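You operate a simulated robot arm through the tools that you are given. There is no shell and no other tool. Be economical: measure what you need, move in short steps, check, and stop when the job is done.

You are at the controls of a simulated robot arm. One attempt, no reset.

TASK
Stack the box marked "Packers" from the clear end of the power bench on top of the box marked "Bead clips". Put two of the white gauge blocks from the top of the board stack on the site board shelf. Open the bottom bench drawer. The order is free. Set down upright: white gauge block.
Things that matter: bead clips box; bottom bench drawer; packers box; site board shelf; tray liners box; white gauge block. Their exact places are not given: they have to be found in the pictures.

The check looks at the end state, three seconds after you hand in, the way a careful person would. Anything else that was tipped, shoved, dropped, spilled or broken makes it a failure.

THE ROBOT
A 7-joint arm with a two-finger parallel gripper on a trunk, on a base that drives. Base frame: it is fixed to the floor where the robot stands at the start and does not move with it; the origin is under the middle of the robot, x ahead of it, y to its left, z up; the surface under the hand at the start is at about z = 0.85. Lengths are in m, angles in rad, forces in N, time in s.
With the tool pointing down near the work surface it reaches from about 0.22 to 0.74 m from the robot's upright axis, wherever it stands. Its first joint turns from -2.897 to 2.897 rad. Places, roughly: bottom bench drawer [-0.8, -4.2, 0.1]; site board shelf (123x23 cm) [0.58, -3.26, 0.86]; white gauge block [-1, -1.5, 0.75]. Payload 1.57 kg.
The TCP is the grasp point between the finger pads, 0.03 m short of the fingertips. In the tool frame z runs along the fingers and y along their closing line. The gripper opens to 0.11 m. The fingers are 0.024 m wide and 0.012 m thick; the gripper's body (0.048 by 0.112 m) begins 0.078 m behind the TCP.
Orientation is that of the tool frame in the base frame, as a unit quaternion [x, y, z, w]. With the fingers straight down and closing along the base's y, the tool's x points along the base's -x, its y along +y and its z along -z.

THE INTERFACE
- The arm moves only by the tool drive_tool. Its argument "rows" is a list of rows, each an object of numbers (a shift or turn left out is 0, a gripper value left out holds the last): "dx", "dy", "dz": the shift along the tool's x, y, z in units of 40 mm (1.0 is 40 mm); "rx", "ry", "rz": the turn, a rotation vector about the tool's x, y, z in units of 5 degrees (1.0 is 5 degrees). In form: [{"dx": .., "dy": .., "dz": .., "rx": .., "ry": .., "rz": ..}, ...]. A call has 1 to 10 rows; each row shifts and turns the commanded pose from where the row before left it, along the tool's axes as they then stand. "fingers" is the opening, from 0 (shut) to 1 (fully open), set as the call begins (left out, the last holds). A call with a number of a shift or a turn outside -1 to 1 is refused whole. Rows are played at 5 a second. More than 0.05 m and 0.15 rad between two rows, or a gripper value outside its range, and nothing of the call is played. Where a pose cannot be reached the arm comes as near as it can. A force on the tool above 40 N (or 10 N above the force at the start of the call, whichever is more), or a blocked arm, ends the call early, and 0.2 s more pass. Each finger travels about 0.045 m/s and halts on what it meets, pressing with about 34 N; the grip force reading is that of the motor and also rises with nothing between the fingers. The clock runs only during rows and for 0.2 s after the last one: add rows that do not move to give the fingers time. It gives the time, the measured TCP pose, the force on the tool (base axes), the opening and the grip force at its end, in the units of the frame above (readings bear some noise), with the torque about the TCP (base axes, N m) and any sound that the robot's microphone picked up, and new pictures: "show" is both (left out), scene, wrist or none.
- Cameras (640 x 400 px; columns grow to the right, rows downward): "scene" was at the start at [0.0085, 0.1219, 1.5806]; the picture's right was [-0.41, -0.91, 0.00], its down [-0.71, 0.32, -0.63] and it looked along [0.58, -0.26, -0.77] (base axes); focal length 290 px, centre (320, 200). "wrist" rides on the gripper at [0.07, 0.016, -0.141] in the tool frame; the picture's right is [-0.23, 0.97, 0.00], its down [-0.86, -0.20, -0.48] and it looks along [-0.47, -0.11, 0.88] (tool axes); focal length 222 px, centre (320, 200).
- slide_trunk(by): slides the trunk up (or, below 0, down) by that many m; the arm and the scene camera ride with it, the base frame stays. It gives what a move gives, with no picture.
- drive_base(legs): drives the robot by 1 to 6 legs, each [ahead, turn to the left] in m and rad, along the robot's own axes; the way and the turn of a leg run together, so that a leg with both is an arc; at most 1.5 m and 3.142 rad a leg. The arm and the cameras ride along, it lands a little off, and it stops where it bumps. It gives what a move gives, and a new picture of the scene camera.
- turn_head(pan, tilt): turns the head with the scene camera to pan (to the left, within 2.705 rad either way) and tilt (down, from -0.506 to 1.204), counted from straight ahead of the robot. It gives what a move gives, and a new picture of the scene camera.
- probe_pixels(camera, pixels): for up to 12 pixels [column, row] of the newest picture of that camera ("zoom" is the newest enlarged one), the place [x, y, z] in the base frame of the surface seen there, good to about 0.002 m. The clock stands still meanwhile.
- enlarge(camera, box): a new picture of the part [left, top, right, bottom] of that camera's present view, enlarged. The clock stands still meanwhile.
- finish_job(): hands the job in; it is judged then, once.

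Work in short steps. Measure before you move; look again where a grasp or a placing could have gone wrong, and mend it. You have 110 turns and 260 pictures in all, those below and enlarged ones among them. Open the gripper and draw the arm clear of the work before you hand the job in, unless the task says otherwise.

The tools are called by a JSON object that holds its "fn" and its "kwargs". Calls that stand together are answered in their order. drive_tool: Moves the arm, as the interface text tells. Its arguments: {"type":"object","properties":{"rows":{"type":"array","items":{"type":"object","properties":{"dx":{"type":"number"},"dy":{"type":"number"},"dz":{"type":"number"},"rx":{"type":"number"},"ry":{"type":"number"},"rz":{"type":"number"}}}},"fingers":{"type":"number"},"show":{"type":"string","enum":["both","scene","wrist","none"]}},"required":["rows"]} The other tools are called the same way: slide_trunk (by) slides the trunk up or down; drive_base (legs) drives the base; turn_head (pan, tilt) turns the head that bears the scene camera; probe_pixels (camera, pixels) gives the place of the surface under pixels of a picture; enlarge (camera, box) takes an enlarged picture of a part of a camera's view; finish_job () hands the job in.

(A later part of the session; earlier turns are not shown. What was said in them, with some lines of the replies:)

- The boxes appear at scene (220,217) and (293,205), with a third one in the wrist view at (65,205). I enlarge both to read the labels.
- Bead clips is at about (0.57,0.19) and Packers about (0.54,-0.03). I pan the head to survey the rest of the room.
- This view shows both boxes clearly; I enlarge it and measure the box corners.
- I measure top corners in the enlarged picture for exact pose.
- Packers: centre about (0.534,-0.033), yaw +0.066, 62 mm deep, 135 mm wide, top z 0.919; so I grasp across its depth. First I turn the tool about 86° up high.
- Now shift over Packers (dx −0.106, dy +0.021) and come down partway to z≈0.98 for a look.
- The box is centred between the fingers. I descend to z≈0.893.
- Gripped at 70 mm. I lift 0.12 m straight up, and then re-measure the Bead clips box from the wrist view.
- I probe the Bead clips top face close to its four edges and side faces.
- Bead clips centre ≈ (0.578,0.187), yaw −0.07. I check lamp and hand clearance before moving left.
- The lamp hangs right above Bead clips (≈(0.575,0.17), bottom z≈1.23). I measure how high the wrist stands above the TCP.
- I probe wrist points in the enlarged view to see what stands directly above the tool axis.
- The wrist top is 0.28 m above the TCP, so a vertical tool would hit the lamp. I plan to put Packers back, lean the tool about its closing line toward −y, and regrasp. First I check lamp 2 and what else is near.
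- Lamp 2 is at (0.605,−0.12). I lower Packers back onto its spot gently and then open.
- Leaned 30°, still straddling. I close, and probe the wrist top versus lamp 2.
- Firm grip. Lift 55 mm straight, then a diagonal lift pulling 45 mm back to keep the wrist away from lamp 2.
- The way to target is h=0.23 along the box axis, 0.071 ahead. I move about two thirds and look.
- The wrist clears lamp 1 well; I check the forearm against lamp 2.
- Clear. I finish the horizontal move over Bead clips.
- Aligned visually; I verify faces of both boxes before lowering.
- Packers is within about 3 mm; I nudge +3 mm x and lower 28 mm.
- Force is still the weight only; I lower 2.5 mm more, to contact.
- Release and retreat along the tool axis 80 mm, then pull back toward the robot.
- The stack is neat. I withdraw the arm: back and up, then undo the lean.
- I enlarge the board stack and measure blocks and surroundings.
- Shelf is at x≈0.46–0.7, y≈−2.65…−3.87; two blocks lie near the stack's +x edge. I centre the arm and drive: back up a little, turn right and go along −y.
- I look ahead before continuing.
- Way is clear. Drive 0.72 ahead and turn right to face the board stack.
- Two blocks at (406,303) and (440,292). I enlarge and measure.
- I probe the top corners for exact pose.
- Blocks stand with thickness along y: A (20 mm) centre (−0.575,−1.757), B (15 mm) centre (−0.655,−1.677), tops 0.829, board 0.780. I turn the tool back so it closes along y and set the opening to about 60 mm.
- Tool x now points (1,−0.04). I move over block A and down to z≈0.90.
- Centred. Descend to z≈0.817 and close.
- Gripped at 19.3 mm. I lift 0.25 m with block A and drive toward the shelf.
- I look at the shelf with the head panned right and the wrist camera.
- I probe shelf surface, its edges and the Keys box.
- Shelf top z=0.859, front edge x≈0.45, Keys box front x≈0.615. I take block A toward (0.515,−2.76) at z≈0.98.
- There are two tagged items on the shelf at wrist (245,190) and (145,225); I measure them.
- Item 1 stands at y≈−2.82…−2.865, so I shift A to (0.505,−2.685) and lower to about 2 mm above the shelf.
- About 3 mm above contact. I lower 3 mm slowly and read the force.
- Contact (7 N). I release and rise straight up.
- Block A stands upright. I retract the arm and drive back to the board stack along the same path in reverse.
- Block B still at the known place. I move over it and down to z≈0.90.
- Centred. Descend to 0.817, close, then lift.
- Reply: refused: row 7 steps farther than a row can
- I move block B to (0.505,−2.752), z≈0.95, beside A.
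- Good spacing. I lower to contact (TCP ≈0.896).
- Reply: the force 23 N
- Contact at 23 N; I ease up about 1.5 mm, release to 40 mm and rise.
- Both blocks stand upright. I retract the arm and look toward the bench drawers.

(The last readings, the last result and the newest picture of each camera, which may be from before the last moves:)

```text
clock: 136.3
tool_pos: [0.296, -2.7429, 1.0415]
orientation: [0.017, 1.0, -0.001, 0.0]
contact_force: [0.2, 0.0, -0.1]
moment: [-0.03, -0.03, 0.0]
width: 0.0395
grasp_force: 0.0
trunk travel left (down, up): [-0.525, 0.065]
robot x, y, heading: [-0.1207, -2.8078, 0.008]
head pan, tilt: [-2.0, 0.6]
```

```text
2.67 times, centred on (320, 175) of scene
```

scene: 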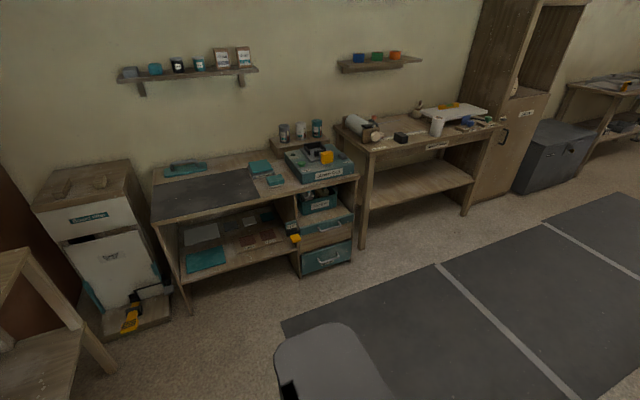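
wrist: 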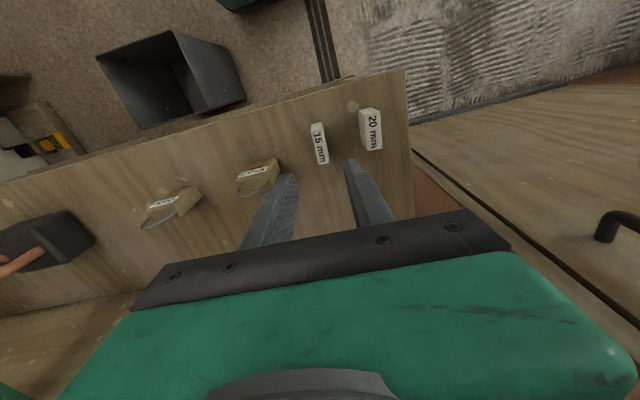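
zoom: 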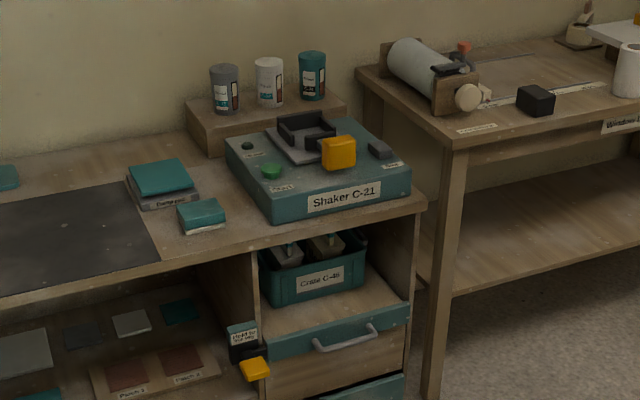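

I zoom in on the drawers.

{"fn": "enlarge", "kwargs": {"camera": "scene", "box": [270, 205, 370, 285]}}

{"fn": "probe_pixels", "kwargs": {"camera": "scene", "pixels": [[327, 256], [327, 262], [327, 228], [305, 250], [350, 240], [302, 272], [350, 260], [295, 238], [291, 227], [330, 246]]}}

```text
5.00 times, centred on (320, 245) of scene
```

zoom: 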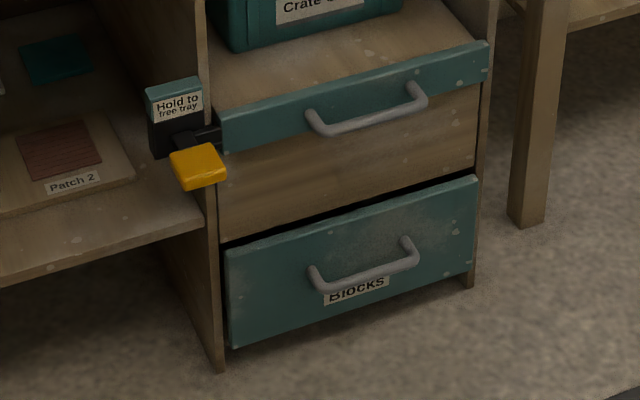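

```text
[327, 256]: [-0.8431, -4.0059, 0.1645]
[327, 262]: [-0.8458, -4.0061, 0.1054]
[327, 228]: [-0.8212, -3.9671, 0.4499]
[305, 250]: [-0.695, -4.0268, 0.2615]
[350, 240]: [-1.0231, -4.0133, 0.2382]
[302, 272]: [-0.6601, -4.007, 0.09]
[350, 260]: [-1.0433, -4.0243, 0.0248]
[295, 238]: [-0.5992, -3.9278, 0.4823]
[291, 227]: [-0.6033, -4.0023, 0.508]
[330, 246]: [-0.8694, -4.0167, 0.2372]
```

Bottom drawer "Blocks": front y≈−4.007, x −0.66…−1.03, handle bar around z≈0.16. The overhanging tray means I should come in with a near-horizontal tool and pull by driving back. I drive to about (−0.845,−3.3) facing −y.

{"fn": "drive_base", "kwargs": {"legs": [[0, -2.546], [0.88, 0], [0, 0.967]]}}

{"fn": "turn_head", "kwargs": {"pan": 0.35, "tilt": 0.9}}

```text
clock: 149.2
tool_pos: [-0.6986, -3.7535, 1.041]
orientation: [0.69, 0.724, -0.001, 0.0]
contact_force: [-0.8, 0.2, 1.0]
moment: [0.01, -0.04, 0.0]
width: 0.0397
grasp_force: 0.1
trunk travel left (down, up): [-0.525, 0.065]
robot x, y, heading: [-0.7937, -3.3438, -1.481]
head pan, tilt: [-2.0, 0.6]
```

scene: 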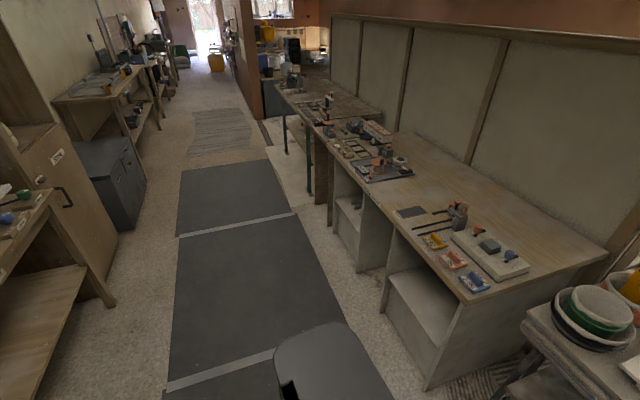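

```text
clock: 151.4
tool_pos: [-0.7001, -3.7552, 1.0417]
orientation: [0.69, 0.724, -0.001, -0.001]
contact_force: [0.6, -0.5, -0.1]
moment: [0.03, 0.01, -0.01]
width: 0.0397
grasp_force: 0.2
trunk travel left (down, up): [-0.525, 0.065]
robot x, y, heading: [-0.7927, -3.3468, -1.479]
head pan, tilt: [0.351, 0.901]
```

scene: 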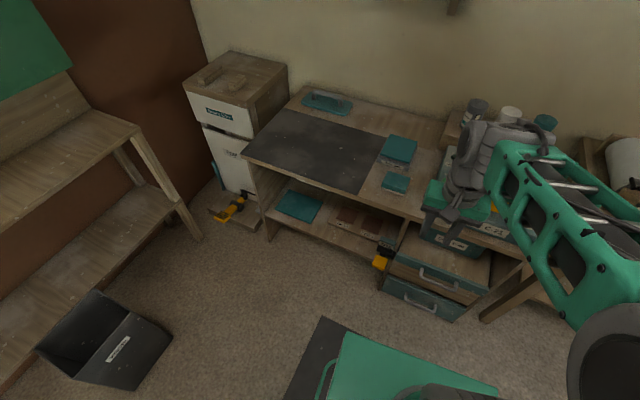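

Heading is 0.09 off; I correct it and measure the handle.

{"fn": "drive_base", "kwargs": {"legs": [[0, -0.091]]}}

{"fn": "enlarge", "kwargs": {"camera": "scene", "box": [360, 220, 520, 330]}}

```text
clock: 152.3
tool_pos: [-0.7368, -3.7607, 1.0417]
orientation: [0.722, 0.692, 0.0, -0.001]
contact_force: [-0.4, -0.2, 0.0]
moment: [0.0, -0.01, 0.0]
width: 0.0396
grasp_force: 0.1
trunk travel left (down, up): [-0.525, 0.065]
robot x, y, heading: [-0.7959, -3.3419, -1.576]
head pan, tilt: [0.351, 0.901]
```

scene: 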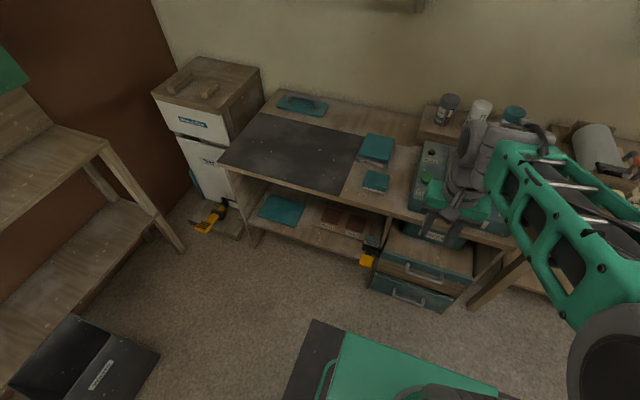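

```text
3.64 times, centred on (440, 275) of scene
```

zoom: 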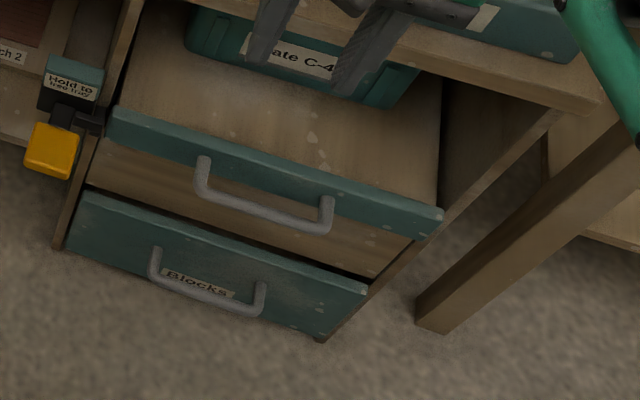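

{"fn": "probe_pixels", "kwargs": {"camera": "zoom", "pixels": [[160, 281], [205, 295], [245, 308], [154, 255], [262, 290], [200, 260], [280, 275], [90, 205], [265, 218], [330, 215], [120, 120], [420, 215]]}}

```text
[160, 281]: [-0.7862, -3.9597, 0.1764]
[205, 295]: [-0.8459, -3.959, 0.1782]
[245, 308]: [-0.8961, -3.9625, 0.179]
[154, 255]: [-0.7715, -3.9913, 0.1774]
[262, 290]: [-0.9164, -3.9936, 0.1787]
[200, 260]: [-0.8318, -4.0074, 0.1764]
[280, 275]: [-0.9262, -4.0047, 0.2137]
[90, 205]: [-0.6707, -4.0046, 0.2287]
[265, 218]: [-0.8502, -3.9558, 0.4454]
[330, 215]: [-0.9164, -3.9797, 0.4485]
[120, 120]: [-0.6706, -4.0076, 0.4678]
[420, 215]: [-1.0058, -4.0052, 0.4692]
```

Bar centre ≈ (−0.845,−3.964,0.173), 36 mm gap behind it. I back up 0.25 m and turn the tool 90° so it will close vertically after pitching.

{"fn": "drive_base", "kwargs": {"legs": [[-0.25, 0]]}}

{"fn": "drive_tool", "kwargs": {"rows": [{"rz": 1}, {"rz": 1}, {"rz": 1}, {"rz": 1}, {"rz": 1}, {"rz": 1}, {"rz": 1}, {"rz": 1}, {"rz": 1}, {"rz": 1}], "fingers": 0.55, "show": "none"}}

{"fn": "drive_tool", "kwargs": {"rows": [{"rz": 1}, {"rz": 1}, {"rz": 1}, {"rz": 1}, {"rz": 1}, {"rz": 1}, {"rz": 1}, {"rz": 0.5}], "show": "none"}}

```text
clock: 154.1
tool_pos: [-0.7366, -3.5111, 1.0409]
orientation: [0.722, 0.692, 0.0, 0.0]
contact_force: [1.0, 0.1, 0.2]
moment: [-0.03, -0.03, 0.0]
width: 0.0394
grasp_force: 0.2
trunk travel left (down, up): [-0.525, 0.065]
robot x, y, heading: [-0.7975, -3.0935, -1.574]
head pan, tilt: [0.351, 0.901]
```

scene: 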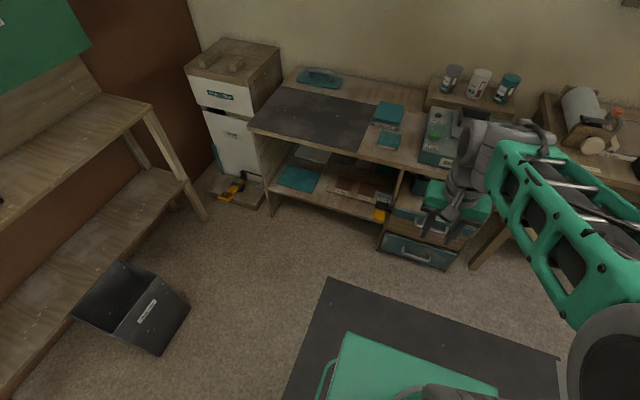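

```text
clock: 156.3
tool_pos: [-0.7369, -3.512, 1.042]
orientation: [0.947, 0.32, -0.001, -0.001]
contact_force: [-0.5, -0.1, -0.5]
moment: [0.0, 0.04, -0.01]
width: 0.0607
grasp_force: 0.0
trunk travel left (down, up): [-0.525, 0.065]
robot x, y, heading: [-0.7926, -3.0967, -1.572]
head pan, tilt: [0.351, 0.901]
```

```text
clock: 158.1
tool_pos: [-0.7375, -3.5116, 1.0423]
orientation: [1.0, -0.001, 0.0, 0.0]
contact_force: [0.2, 0.5, 0.8]
moment: [0.01, 0.03, 0.02]
width: 0.0605
grasp_force: 0.1
trunk travel left (down, up): [-0.525, 0.065]
robot x, y, heading: [-0.7944, -3.0958, -1.57]
head pan, tilt: [0.351, 0.901]
```

Tool x is now +x and y is forward (−y). I pitch the tool forward 75° about tool x with the wrist roughly fixed, also shifting to x≈−0.845.

{"fn": "drive_tool", "kwargs": {"rows": [{"rx": -1, "dy": 0.6, "dx": -0.27}, {"rx": -1, "dy": 0.6, "dx": -0.27}, {"rx": -1, "dy": 0.6, "dx": -0.27}, {"rx": -1, "dy": 0.6, "dx": -0.27}, {"rx": -1, "dy": 0.6, "dx": -0.27}, {"rx": -1, "dy": 0.6, "dx": -0.27}, {"rx": -1, "dy": 0.6, "dx": -0.27}, {"rx": -1, "dy": 0.6, "dx": -0.27}]}}

```text
clock: 159.9
tool_pos: [-0.8239, -3.6912, 1.0968]
orientation: [0.94, 0.001, -0.001, 0.341]
contact_force: [0.9, 0.4, -0.8]
moment: [-0.03, -0.02, -0.01]
width: 0.0605
grasp_force: 0.0
trunk travel left (down, up): [-0.525, 0.065]
robot x, y, heading: [-0.793, -3.0939, -1.571]
head pan, tilt: [0.351, 0.901]
```

scene: 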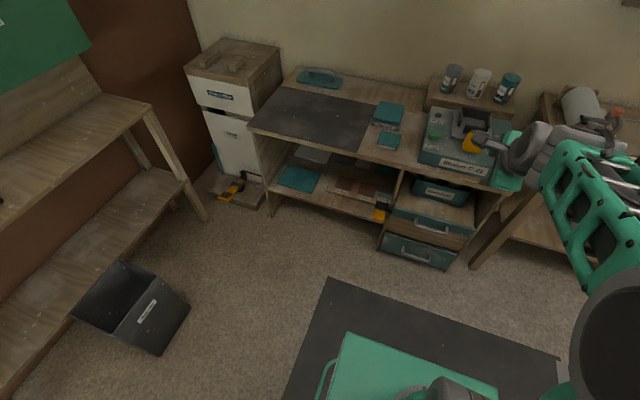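
wrist: 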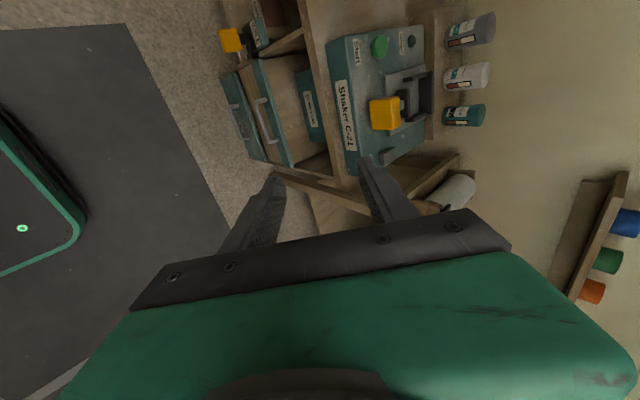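

Working well. Remaining 7 pitch steps, then lower the trunk 0.3.

{"fn": "drive_tool", "kwargs": {"rows": [{"rx": -1, "dy": 0.55, "dx": -0.08}, {"rx": -1, "dy": 0.55, "dx": -0.08}, {"rx": -1, "dy": 0.55, "dx": -0.08}, {"rx": -1, "dy": 0.55, "dx": -0.08}, {"rx": -1, "dy": 0.55, "dx": -0.08}, {"rx": -1, "dy": 0.55, "dx": -0.08}, {"rx": -1, "dy": 0.55, "dx": -0.05}], "show": "none"}}

{"fn": "slide_trunk", "kwargs": {"by": -0.5}}

{"fn": "turn_head", "kwargs": {"pan": 0.3, "tilt": 0.8}}

```text
clock: 161.5
tool_pos: [-0.8462, -3.7788, 1.2235]
orientation: [0.793, 0.0, -0.001, 0.609]
contact_force: [-0.6, 0.2, 0.2]
moment: [-0.03, 0.0, -0.01]
width: 0.0605
grasp_force: 0.0
trunk travel left (down, up): [-0.525, 0.065]
robot x, y, heading: [-0.7929, -3.0925, -1.567]
head pan, tilt: [0.351, 0.901]
```

```text
refused: -0.5 is not a number from -0.4 to 0.4
```

```text
clock: 162.2
tool_pos: [-0.8457, -3.7777, 1.2233]
orientation: [0.793, 0.0, -0.001, 0.609]
contact_force: [0.7, 0.3, 0.1]
moment: [0.01, 0.0, 0.0]
width: 0.0602
grasp_force: 0.0
trunk travel left (down, up): [-0.525, 0.065]
robot x, y, heading: [-0.7969, -3.0965, -1.57]
head pan, tilt: [0.3, 0.799]
```

scene: 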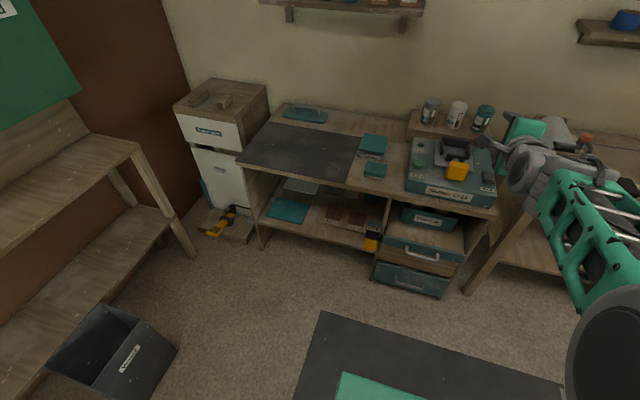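

Slide the trunk down in two steps.

{"fn": "slide_trunk", "kwargs": {"by": -0.4}}

{"fn": "slide_trunk", "kwargs": {"by": -0.11}}

{"fn": "drive_tool", "kwargs": {"rows": [{}]}}

```text
clock: 166.0
tool_pos: [-0.8458, -3.7783, 0.8244]
orientation: [0.794, 0.0, -0.001, 0.609]
contact_force: [-1.5, 0.5, 0.0]
moment: [-0.02, 0.01, 0.02]
width: 0.0604
grasp_force: 0.1
trunk travel left (down, up): [-0.125, 0.465]
robot x, y, heading: [-0.793, -3.0965, -1.572]
head pan, tilt: [0.3, 0.799]
```

```text
clock: 167.4
tool_pos: [-0.8465, -3.778, 0.712]
orientation: [0.794, 0.0, 0.0, 0.608]
contact_force: [-0.3, -0.1, 0.3]
moment: [0.04, -0.03, 0.03]
width: 0.0606
grasp_force: 0.1
trunk travel left (down, up): [-0.015, 0.575]
robot x, y, heading: [-0.7922, -3.096, -1.57]
head pan, tilt: [0.3, 0.799]
```

```text
clock: 167.8
tool_pos: [-0.8458, -3.7791, 0.7138]
orientation: [0.793, -0.001, 0.0, 0.609]
contact_force: [-0.1, 0.1, -0.1]
moment: [-0.01, -0.03, -0.03]
width: 0.0606
grasp_force: 0.1
trunk travel left (down, up): [-0.015, 0.575]
robot x, y, heading: [-0.7921, -3.0984, -1.573]
head pan, tilt: [0.3, 0.799]
```

scene: 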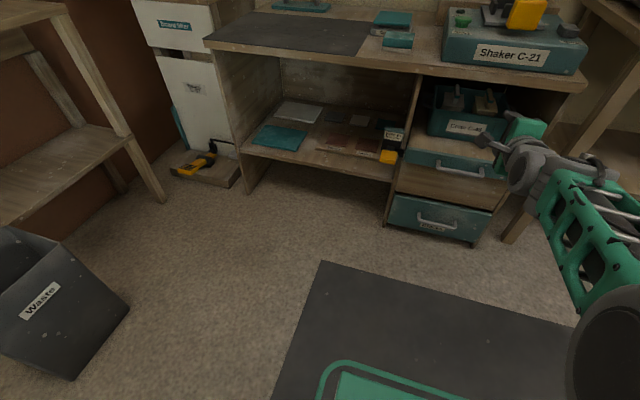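
wrist: 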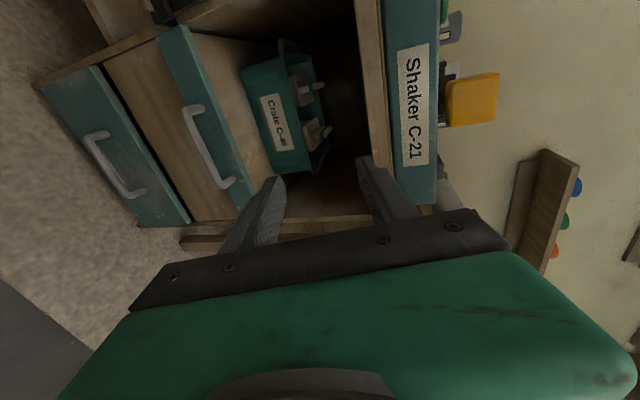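

I lower the hand by the arm, straight down 0.27 m first.

{"fn": "drive_tool", "kwargs": {"rows": [{"dy": -0.918, "dz": 0.246}, {"dy": -0.918, "dz": 0.246}, {"dy": -0.918, "dz": 0.246}, {"dy": -0.918, "dz": 0.246}, {"dy": -0.918, "dz": 0.246}, {"dy": -0.918, "dz": 0.246}, {"dy": -0.918, "dz": 0.246}]}}

```text
clock: 169.4
tool_pos: [-0.8466, -3.7783, 0.4489]
orientation: [0.793, 0.001, -0.001, 0.61]
contact_force: [0.6, 0.3, 0.4]
moment: [0.0, 0.06, -0.01]
width: 0.0605
grasp_force: 0.1
trunk travel left (down, up): [-0.015, 0.575]
robot x, y, heading: [-0.7931, -3.0965, -1.569]
head pan, tilt: [0.3, 0.799]
```

scene: 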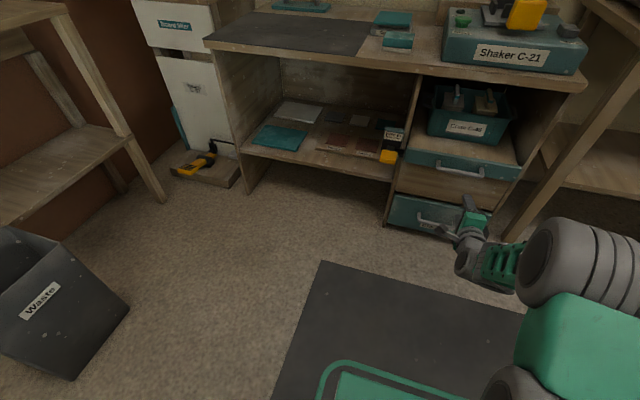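
wrist: 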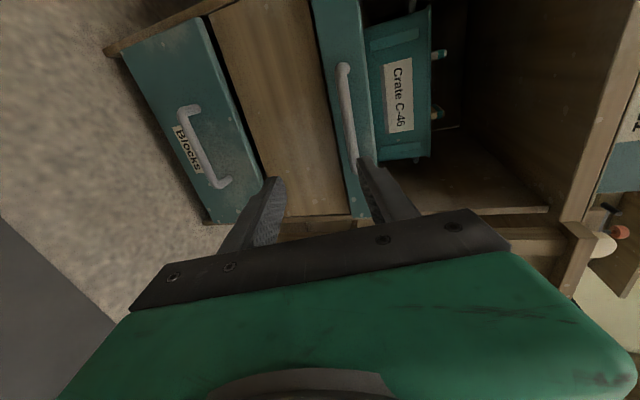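

Continue down to z≈0.175.

{"fn": "drive_tool", "kwargs": {"rows": [{"dy": -0.945, "dz": 0.253}, {"dy": -0.945, "dz": 0.253}, {"dy": -0.945, "dz": 0.253}, {"dy": -0.945, "dz": 0.253}, {"dy": -0.945, "dz": 0.253}, {"dy": -0.945, "dz": 0.253}, {"dy": -0.945, "dz": 0.253}, {}]}}

```text
clock: 171.2
tool_pos: [-0.8455, -3.7806, 0.1741]
orientation: [0.793, 0.0, 0.0, 0.609]
contact_force: [-0.5, 0.1, 0.0]
moment: [0.03, 0.03, 0.05]
width: 0.0604
grasp_force: 0.0
trunk travel left (down, up): [-0.015, 0.575]
robot x, y, heading: [-0.794, -3.0942, -1.578]
head pan, tilt: [0.3, 0.799]
```

scene: 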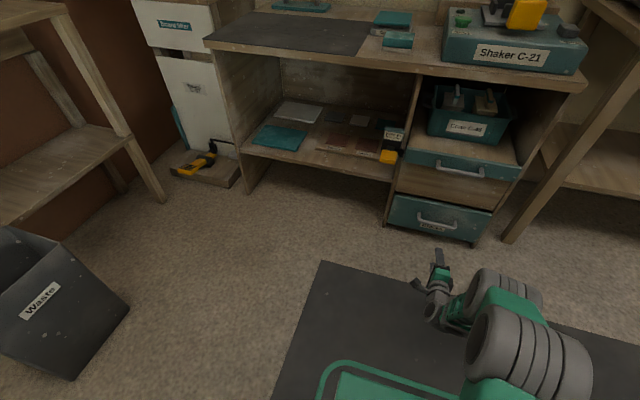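
wrist: 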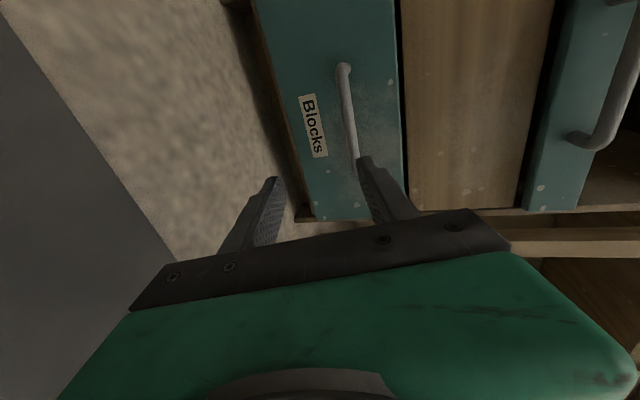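

Reached. I re-measure the bar from the present scene view.

{"fn": "enlarge", "kwargs": {"camera": "scene", "box": [380, 150, 520, 300]}}

{"fn": "probe_pixels", "kwargs": {"camera": "wrist", "pixels": [[347, 100], [350, 130], [344, 75], [352, 150], [330, 130], [370, 120]]}}

```text
2.67 times, centred on (450, 225) of scene
```

zoom: 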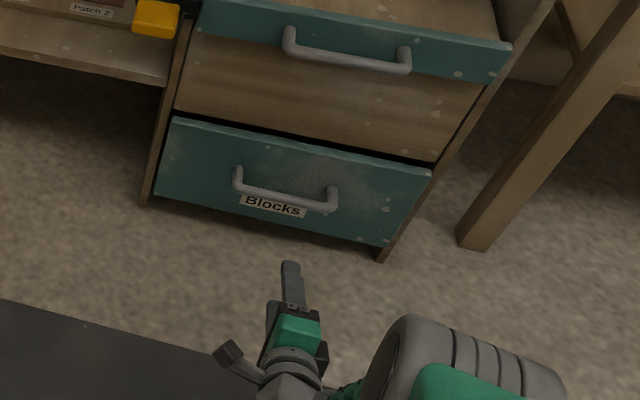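

```text
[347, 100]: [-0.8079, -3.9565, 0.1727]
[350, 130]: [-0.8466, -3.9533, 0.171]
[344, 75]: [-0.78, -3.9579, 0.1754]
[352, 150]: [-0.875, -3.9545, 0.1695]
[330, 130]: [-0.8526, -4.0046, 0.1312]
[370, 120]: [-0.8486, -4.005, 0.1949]
```

Bar axis ≈ y −3.961, z 0.172. I drive forward 0.12 m.

{"fn": "drive_base", "kwargs": {"legs": [[0.12, 0]]}}

{"fn": "drive_tool", "kwargs": {"rows": [{}], "show": "wrist"}}

```text
clock: 172.4
tool_pos: [-0.8464, -3.9006, 0.1741]
orientation: [0.794, 0.0, -0.001, 0.608]
contact_force: [0.1, 0.3, -0.4]
moment: [0.0, -0.01, 0.01]
width: 0.0605
grasp_force: 0.0
trunk travel left (down, up): [-0.015, 0.575]
robot x, y, heading: [-0.7906, -3.2159, -1.569]
head pan, tilt: [0.3, 0.799]
```

scene: 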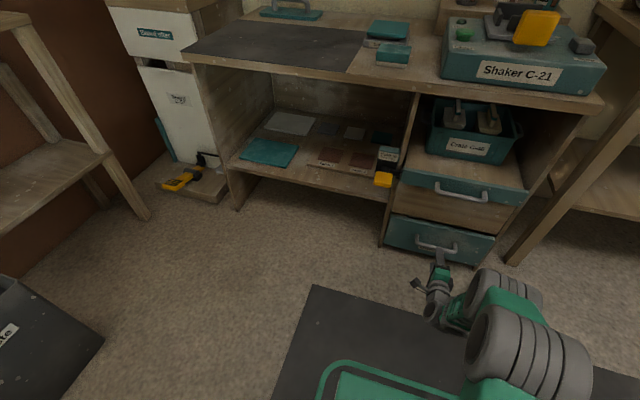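

```text
clock: 172.8
tool_pos: [-0.8452, -3.8996, 0.1749]
orientation: [0.793, 0.001, -0.001, 0.609]
contact_force: [0.7, 0.3, -0.9]
moment: [0.02, 0.02, 0.07]
width: 0.0603
grasp_force: 0.1
trunk travel left (down, up): [-0.015, 0.575]
robot x, y, heading: [-0.7964, -3.2174, -1.568]
head pan, tilt: [0.3, 0.799]
```

wrist: 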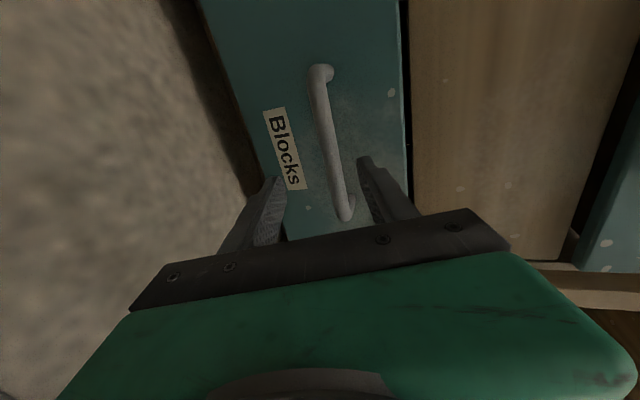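

The bar lies between the fingers. Advance 50 mm, then close.

{"fn": "drive_tool", "kwargs": {"rows": [{"dz": 0.5, "dy": 0.134}, {"dz": 0.45, "dy": 0.12}, {"dz": 0.26, "dy": 0.07}, {}], "show": "wrist"}}

{"fn": "drive_tool", "kwargs": {"rows": [{}, {}, {}, {}, {}], "fingers": 0, "show": "wrist"}}

```text
clock: 173.8
tool_pos: [-0.8454, -3.9497, 0.1746]
orientation: [0.793, 0.0, -0.001, 0.609]
contact_force: [0.9, 0.9, -0.3]
moment: [0.0, -0.02, 0.01]
width: 0.0604
grasp_force: 0.0
trunk travel left (down, up): [-0.015, 0.575]
robot x, y, heading: [-0.7933, -3.217, -1.567]
head pan, tilt: [0.3, 0.799]
```

wrist: 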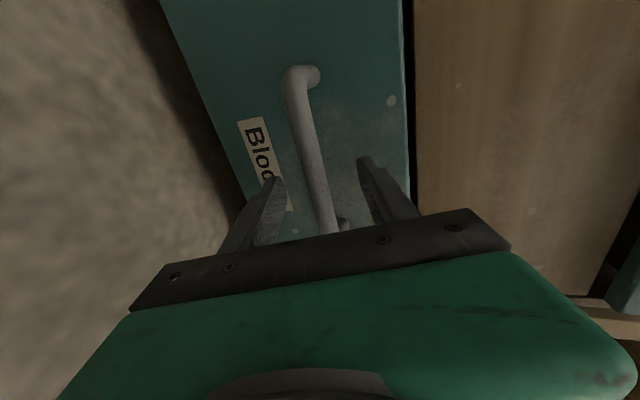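

```text
clock: 175.0
tool_pos: [-0.8442, -3.9487, 0.1738]
orientation: [0.794, 0.0, 0.0, 0.608]
contact_force: [-1.1, 1.9, -5.6]
moment: [0.1, -0.4, -0.06]
width: 0.0157
grasp_force: 31.6
trunk travel left (down, up): [-0.015, 0.575]
robot x, y, heading: [-0.798, -3.2154, -1.571]
head pan, tilt: [0.3, 0.799]
```

wrist: 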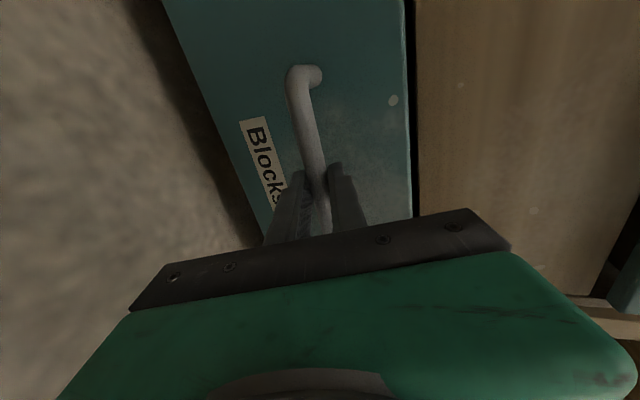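

Handle gripped (15.7 mm). First pull with the arm 0.1 m horizontally.

{"fn": "drive_tool", "kwargs": {"rows": [{"dz": -0.48, "dy": -0.13}, {"dz": -0.48, "dy": -0.13}, {"dz": -0.48, "dy": -0.13}, {"dz": -0.48, "dy": -0.13}, {"dz": -0.48, "dy": -0.13}, {}]}}

```text
clock: 176.4
tool_pos: [-0.8443, -3.8486, 0.1738]
orientation: [0.794, 0.001, 0.002, 0.607]
contact_force: [30.3, 0.0, -0.4]
moment: [-0.02, -0.32, 0.22]
width: 0.0156
grasp_force: 31.7
trunk travel left (down, up): [-0.015, 0.575]
robot x, y, heading: [-0.7938, -3.2135, -1.566]
head pan, tilt: [0.3, 0.799]
```

scene: 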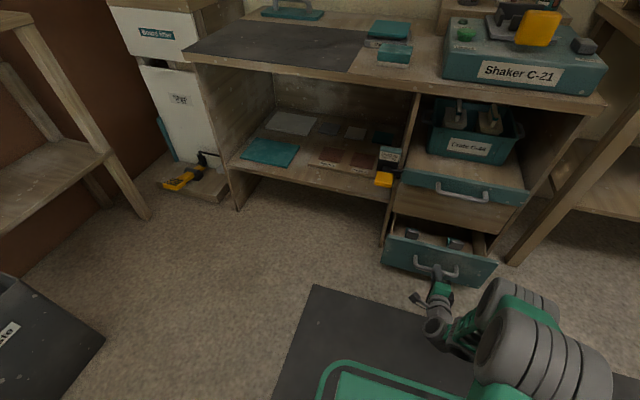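
wrist: 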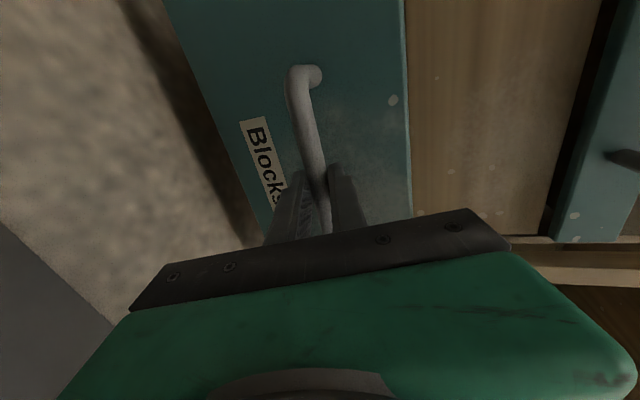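

Drawer came out 0.1 m; there is a 30 N sideways load, so I reopen and re-close the fingers to relax it.

{"fn": "drive_tool", "kwargs": {"rows": [{}, {}], "fingers": 0.3, "show": "none"}}

{"fn": "drive_tool", "kwargs": {"rows": [{}, {}, {}, {}], "fingers": 0, "show": "none"}}

{"fn": "drive_base", "kwargs": {"legs": [[-0.1, 0]]}}

```text
clock: 177.0
tool_pos: [-0.847, -3.8495, 0.1758]
orientation: [0.793, 0.001, 0.0, 0.609]
contact_force: [-0.4, 0.8, -0.2]
moment: [0.01, 0.0, 0.0]
width: 0.0331
grasp_force: 0.0
trunk travel left (down, up): [-0.015, 0.575]
robot x, y, heading: [-0.7925, -3.2146, -1.576]
head pan, tilt: [0.3, 0.799]
```

```text
clock: 178.0
tool_pos: [-0.847, -3.8496, 0.1743]
orientation: [0.794, 0.001, 0.0, 0.607]
contact_force: [0.1, 2.4, -5.9]
moment: [0.1, -0.36, -0.16]
width: 0.0158
grasp_force: 31.9
trunk travel left (down, up): [-0.015, 0.575]
robot x, y, heading: [-0.7935, -3.2136, -1.577]
head pan, tilt: [0.3, 0.799]
```

```text
clock: 179.2
tool_pos: [-0.8463, -3.7494, 0.1747]
orientation: [0.794, 0.001, 0.0, 0.607]
contact_force: [18.2, -1.8, -6.1]
moment: [0.12, -0.52, 0.68]
width: 0.0157
grasp_force: 31.3
trunk travel left (down, up): [-0.015, 0.575]
robot x, y, heading: [-0.796, -3.1164, -1.572]
head pan, tilt: [0.3, 0.799]
```

scene: 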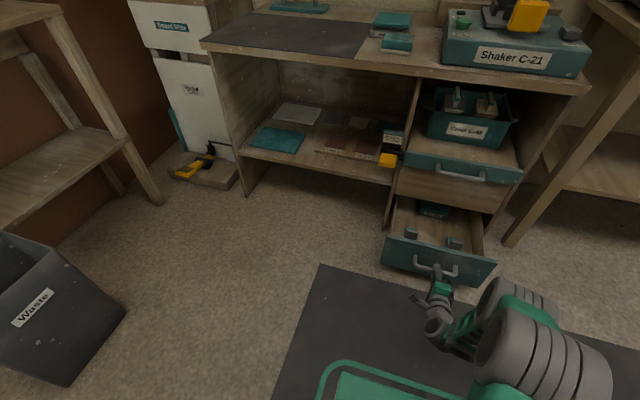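

Open 0.2 m. I re-seat the grip and pull a little more with the arm, watching for a stop.

{"fn": "drive_tool", "kwargs": {"rows": [{}, {}], "fingers": 0.3, "show": "none"}}

{"fn": "drive_tool", "kwargs": {"rows": [{}, {}, {}, {}], "fingers": 0, "show": "none"}}

{"fn": "drive_tool", "kwargs": {"rows": [{"dz": -0.48, "dy": -0.13}, {"dz": -0.48, "dy": -0.13}, {"dz": -0.48, "dy": -0.13}, {"dz": -0.24, "dy": -0.065}, {}], "show": "scene"}}

```text
clock: 179.8
tool_pos: [-0.8476, -3.7505, 0.1742]
orientation: [0.794, 0.0, 0.002, 0.608]
contact_force: [-0.4, 0.2, 0.4]
moment: [0.01, 0.0, -0.01]
width: 0.033
grasp_force: 0.1
trunk travel left (down, up): [-0.015, 0.575]
robot x, y, heading: [-0.7989, -3.1159, -1.573]
head pan, tilt: [0.3, 0.799]
```

```text
clock: 180.8
tool_pos: [-0.8471, -3.7491, 0.1743]
orientation: [0.795, 0.0, 0.001, 0.607]
contact_force: [0.1, 0.2, -1.8]
moment: [0.02, -0.21, -0.07]
width: 0.0158
grasp_force: 31.5
trunk travel left (down, up): [-0.015, 0.575]
robot x, y, heading: [-0.7919, -3.1151, -1.568]
head pan, tilt: [0.3, 0.799]
```

```text
clock: 181.8
tool_pos: [-0.8467, -3.6836, 0.1731]
orientation: [0.795, 0.009, -0.003, 0.607]
contact_force: [-2.2, -0.5, -24.7]
moment: [0.39, -0.72, -0.38]
width: 0.0159
grasp_force: 31.5
trunk travel left (down, up): [-0.015, 0.575]
robot x, y, heading: [-0.7945, -3.1137, -1.57]
head pan, tilt: [0.3, 0.799]
stopped in row 5: the force on the tool passed its limit at 56 N (the readings are from after the stop); the commanded pose is now the measured one
```

scene: 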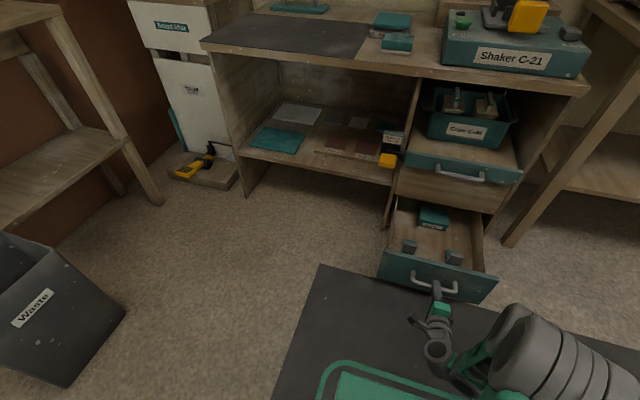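

The drawer hit its stop at about 0.265 m: fully open. I release and back the robot off.

{"fn": "drive_tool", "kwargs": {"rows": [{}, {}, {}, {}], "fingers": 0.5, "show": "none"}}

{"fn": "drive_base", "kwargs": {"legs": [[-0.2, 0]]}}

{"fn": "enlarge", "kwargs": {"camera": "scene", "box": [340, 100, 560, 320]}}

```text
clock: 182.8
tool_pos: [-0.8473, -3.6846, 0.178]
orientation: [0.793, 0.009, -0.003, 0.609]
contact_force: [-0.5, 0.0, -0.1]
moment: [-0.02, -0.03, 0.03]
width: 0.0547
grasp_force: 0.1
trunk travel left (down, up): [-0.015, 0.575]
robot x, y, heading: [-0.7947, -3.1132, -1.568]
head pan, tilt: [0.3, 0.799]
```

```text
clock: 184.4
tool_pos: [-0.8476, -3.4851, 0.1764]
orientation: [0.793, 0.008, -0.002, 0.609]
contact_force: [0.5, -0.2, 0.1]
moment: [-0.02, -0.01, 0.01]
width: 0.0548
grasp_force: 0.1
trunk travel left (down, up): [-0.015, 0.575]
robot x, y, heading: [-0.797, -2.9169, -1.572]
head pan, tilt: [0.3, 0.799]
```

scene: 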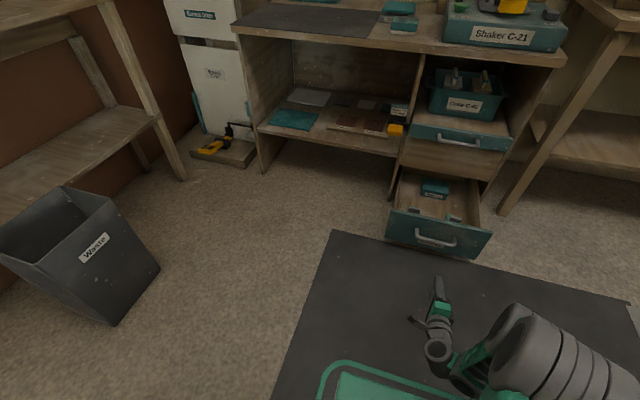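

```text
1.82 times, centred on (450, 210) of scene
```

zoom: 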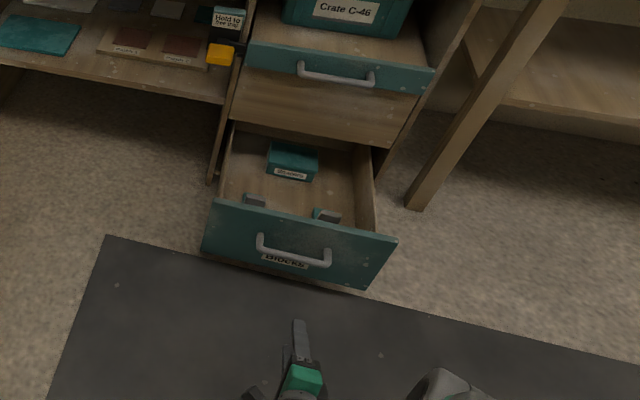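

Drawer is open and its contents undisturbed. One last look at the shelf and the Packers stack.

{"fn": "turn_head", "kwargs": {"pan": 1.7, "tilt": 0.15}}

{"fn": "enlarge", "kwargs": {"camera": "scene", "box": [200, 120, 440, 280]}}

{"fn": "turn_head", "kwargs": {"pan": 2.65, "tilt": 0.1}}

```text
clock: 185.9
tool_pos: [-0.848, -3.4874, 0.1777]
orientation: [0.793, 0.009, -0.003, 0.61]
contact_force: [-0.1, -0.1, -0.1]
moment: [0.01, 0.01, -0.02]
width: 0.0551
grasp_force: 0.0
trunk travel left (down, up): [-0.015, 0.575]
robot x, y, heading: [-0.7921, -2.9159, -1.576]
head pan, tilt: [1.7, 0.15]
```

scene: 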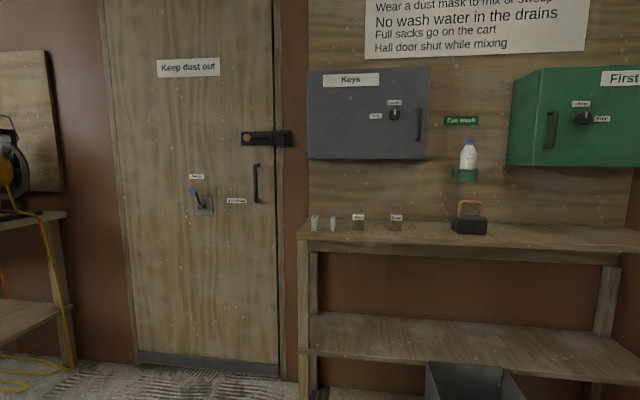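

```text
2.50 times, centred on (320, 200) of scene
```

zoom: 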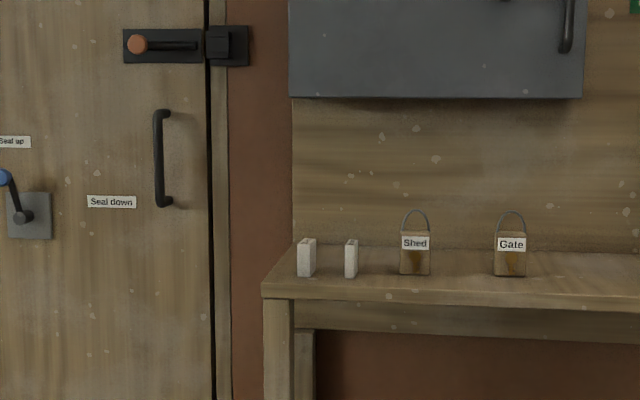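

```text
clock: 187.2
tool_pos: [-0.8476, -3.4862, 0.177]
orientation: [0.792, 0.008, -0.002, 0.61]
contact_force: [-0.3, 0.5, 0.1]
moment: [-0.01, 0.03, -0.02]
width: 0.0552
grasp_force: 0.0
trunk travel left (down, up): [-0.015, 0.575]
robot x, y, heading: [-0.7923, -2.9161, -1.569]
head pan, tilt: [2.649, 0.099]
```

scene: 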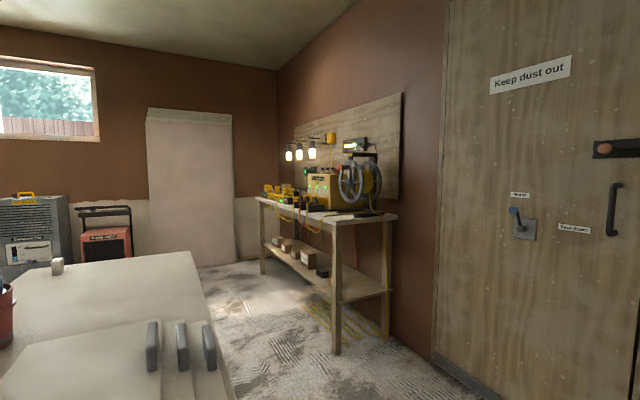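

Both gauge blocks stand upright on the shelf, the Packers stack was left neat and the drawer is fully open. I hand in.

{"fn": "finish_job", "kwargs": {}}

```text
The job is handed in.
```

I handed the job in with all three parts done; I don't have the check's verdict:
- **Packers:** the box sits squarely on top of Bead clips. I checked this after releasing it, but the last look across the room was too far off to confirm it again.
- **Gauge blocks:** the 20 mm and 15 mm blocks stand upright on the site board shelf.
- **Drawer:** the bottom bench drawer is open to its stop, about 0.27 m.
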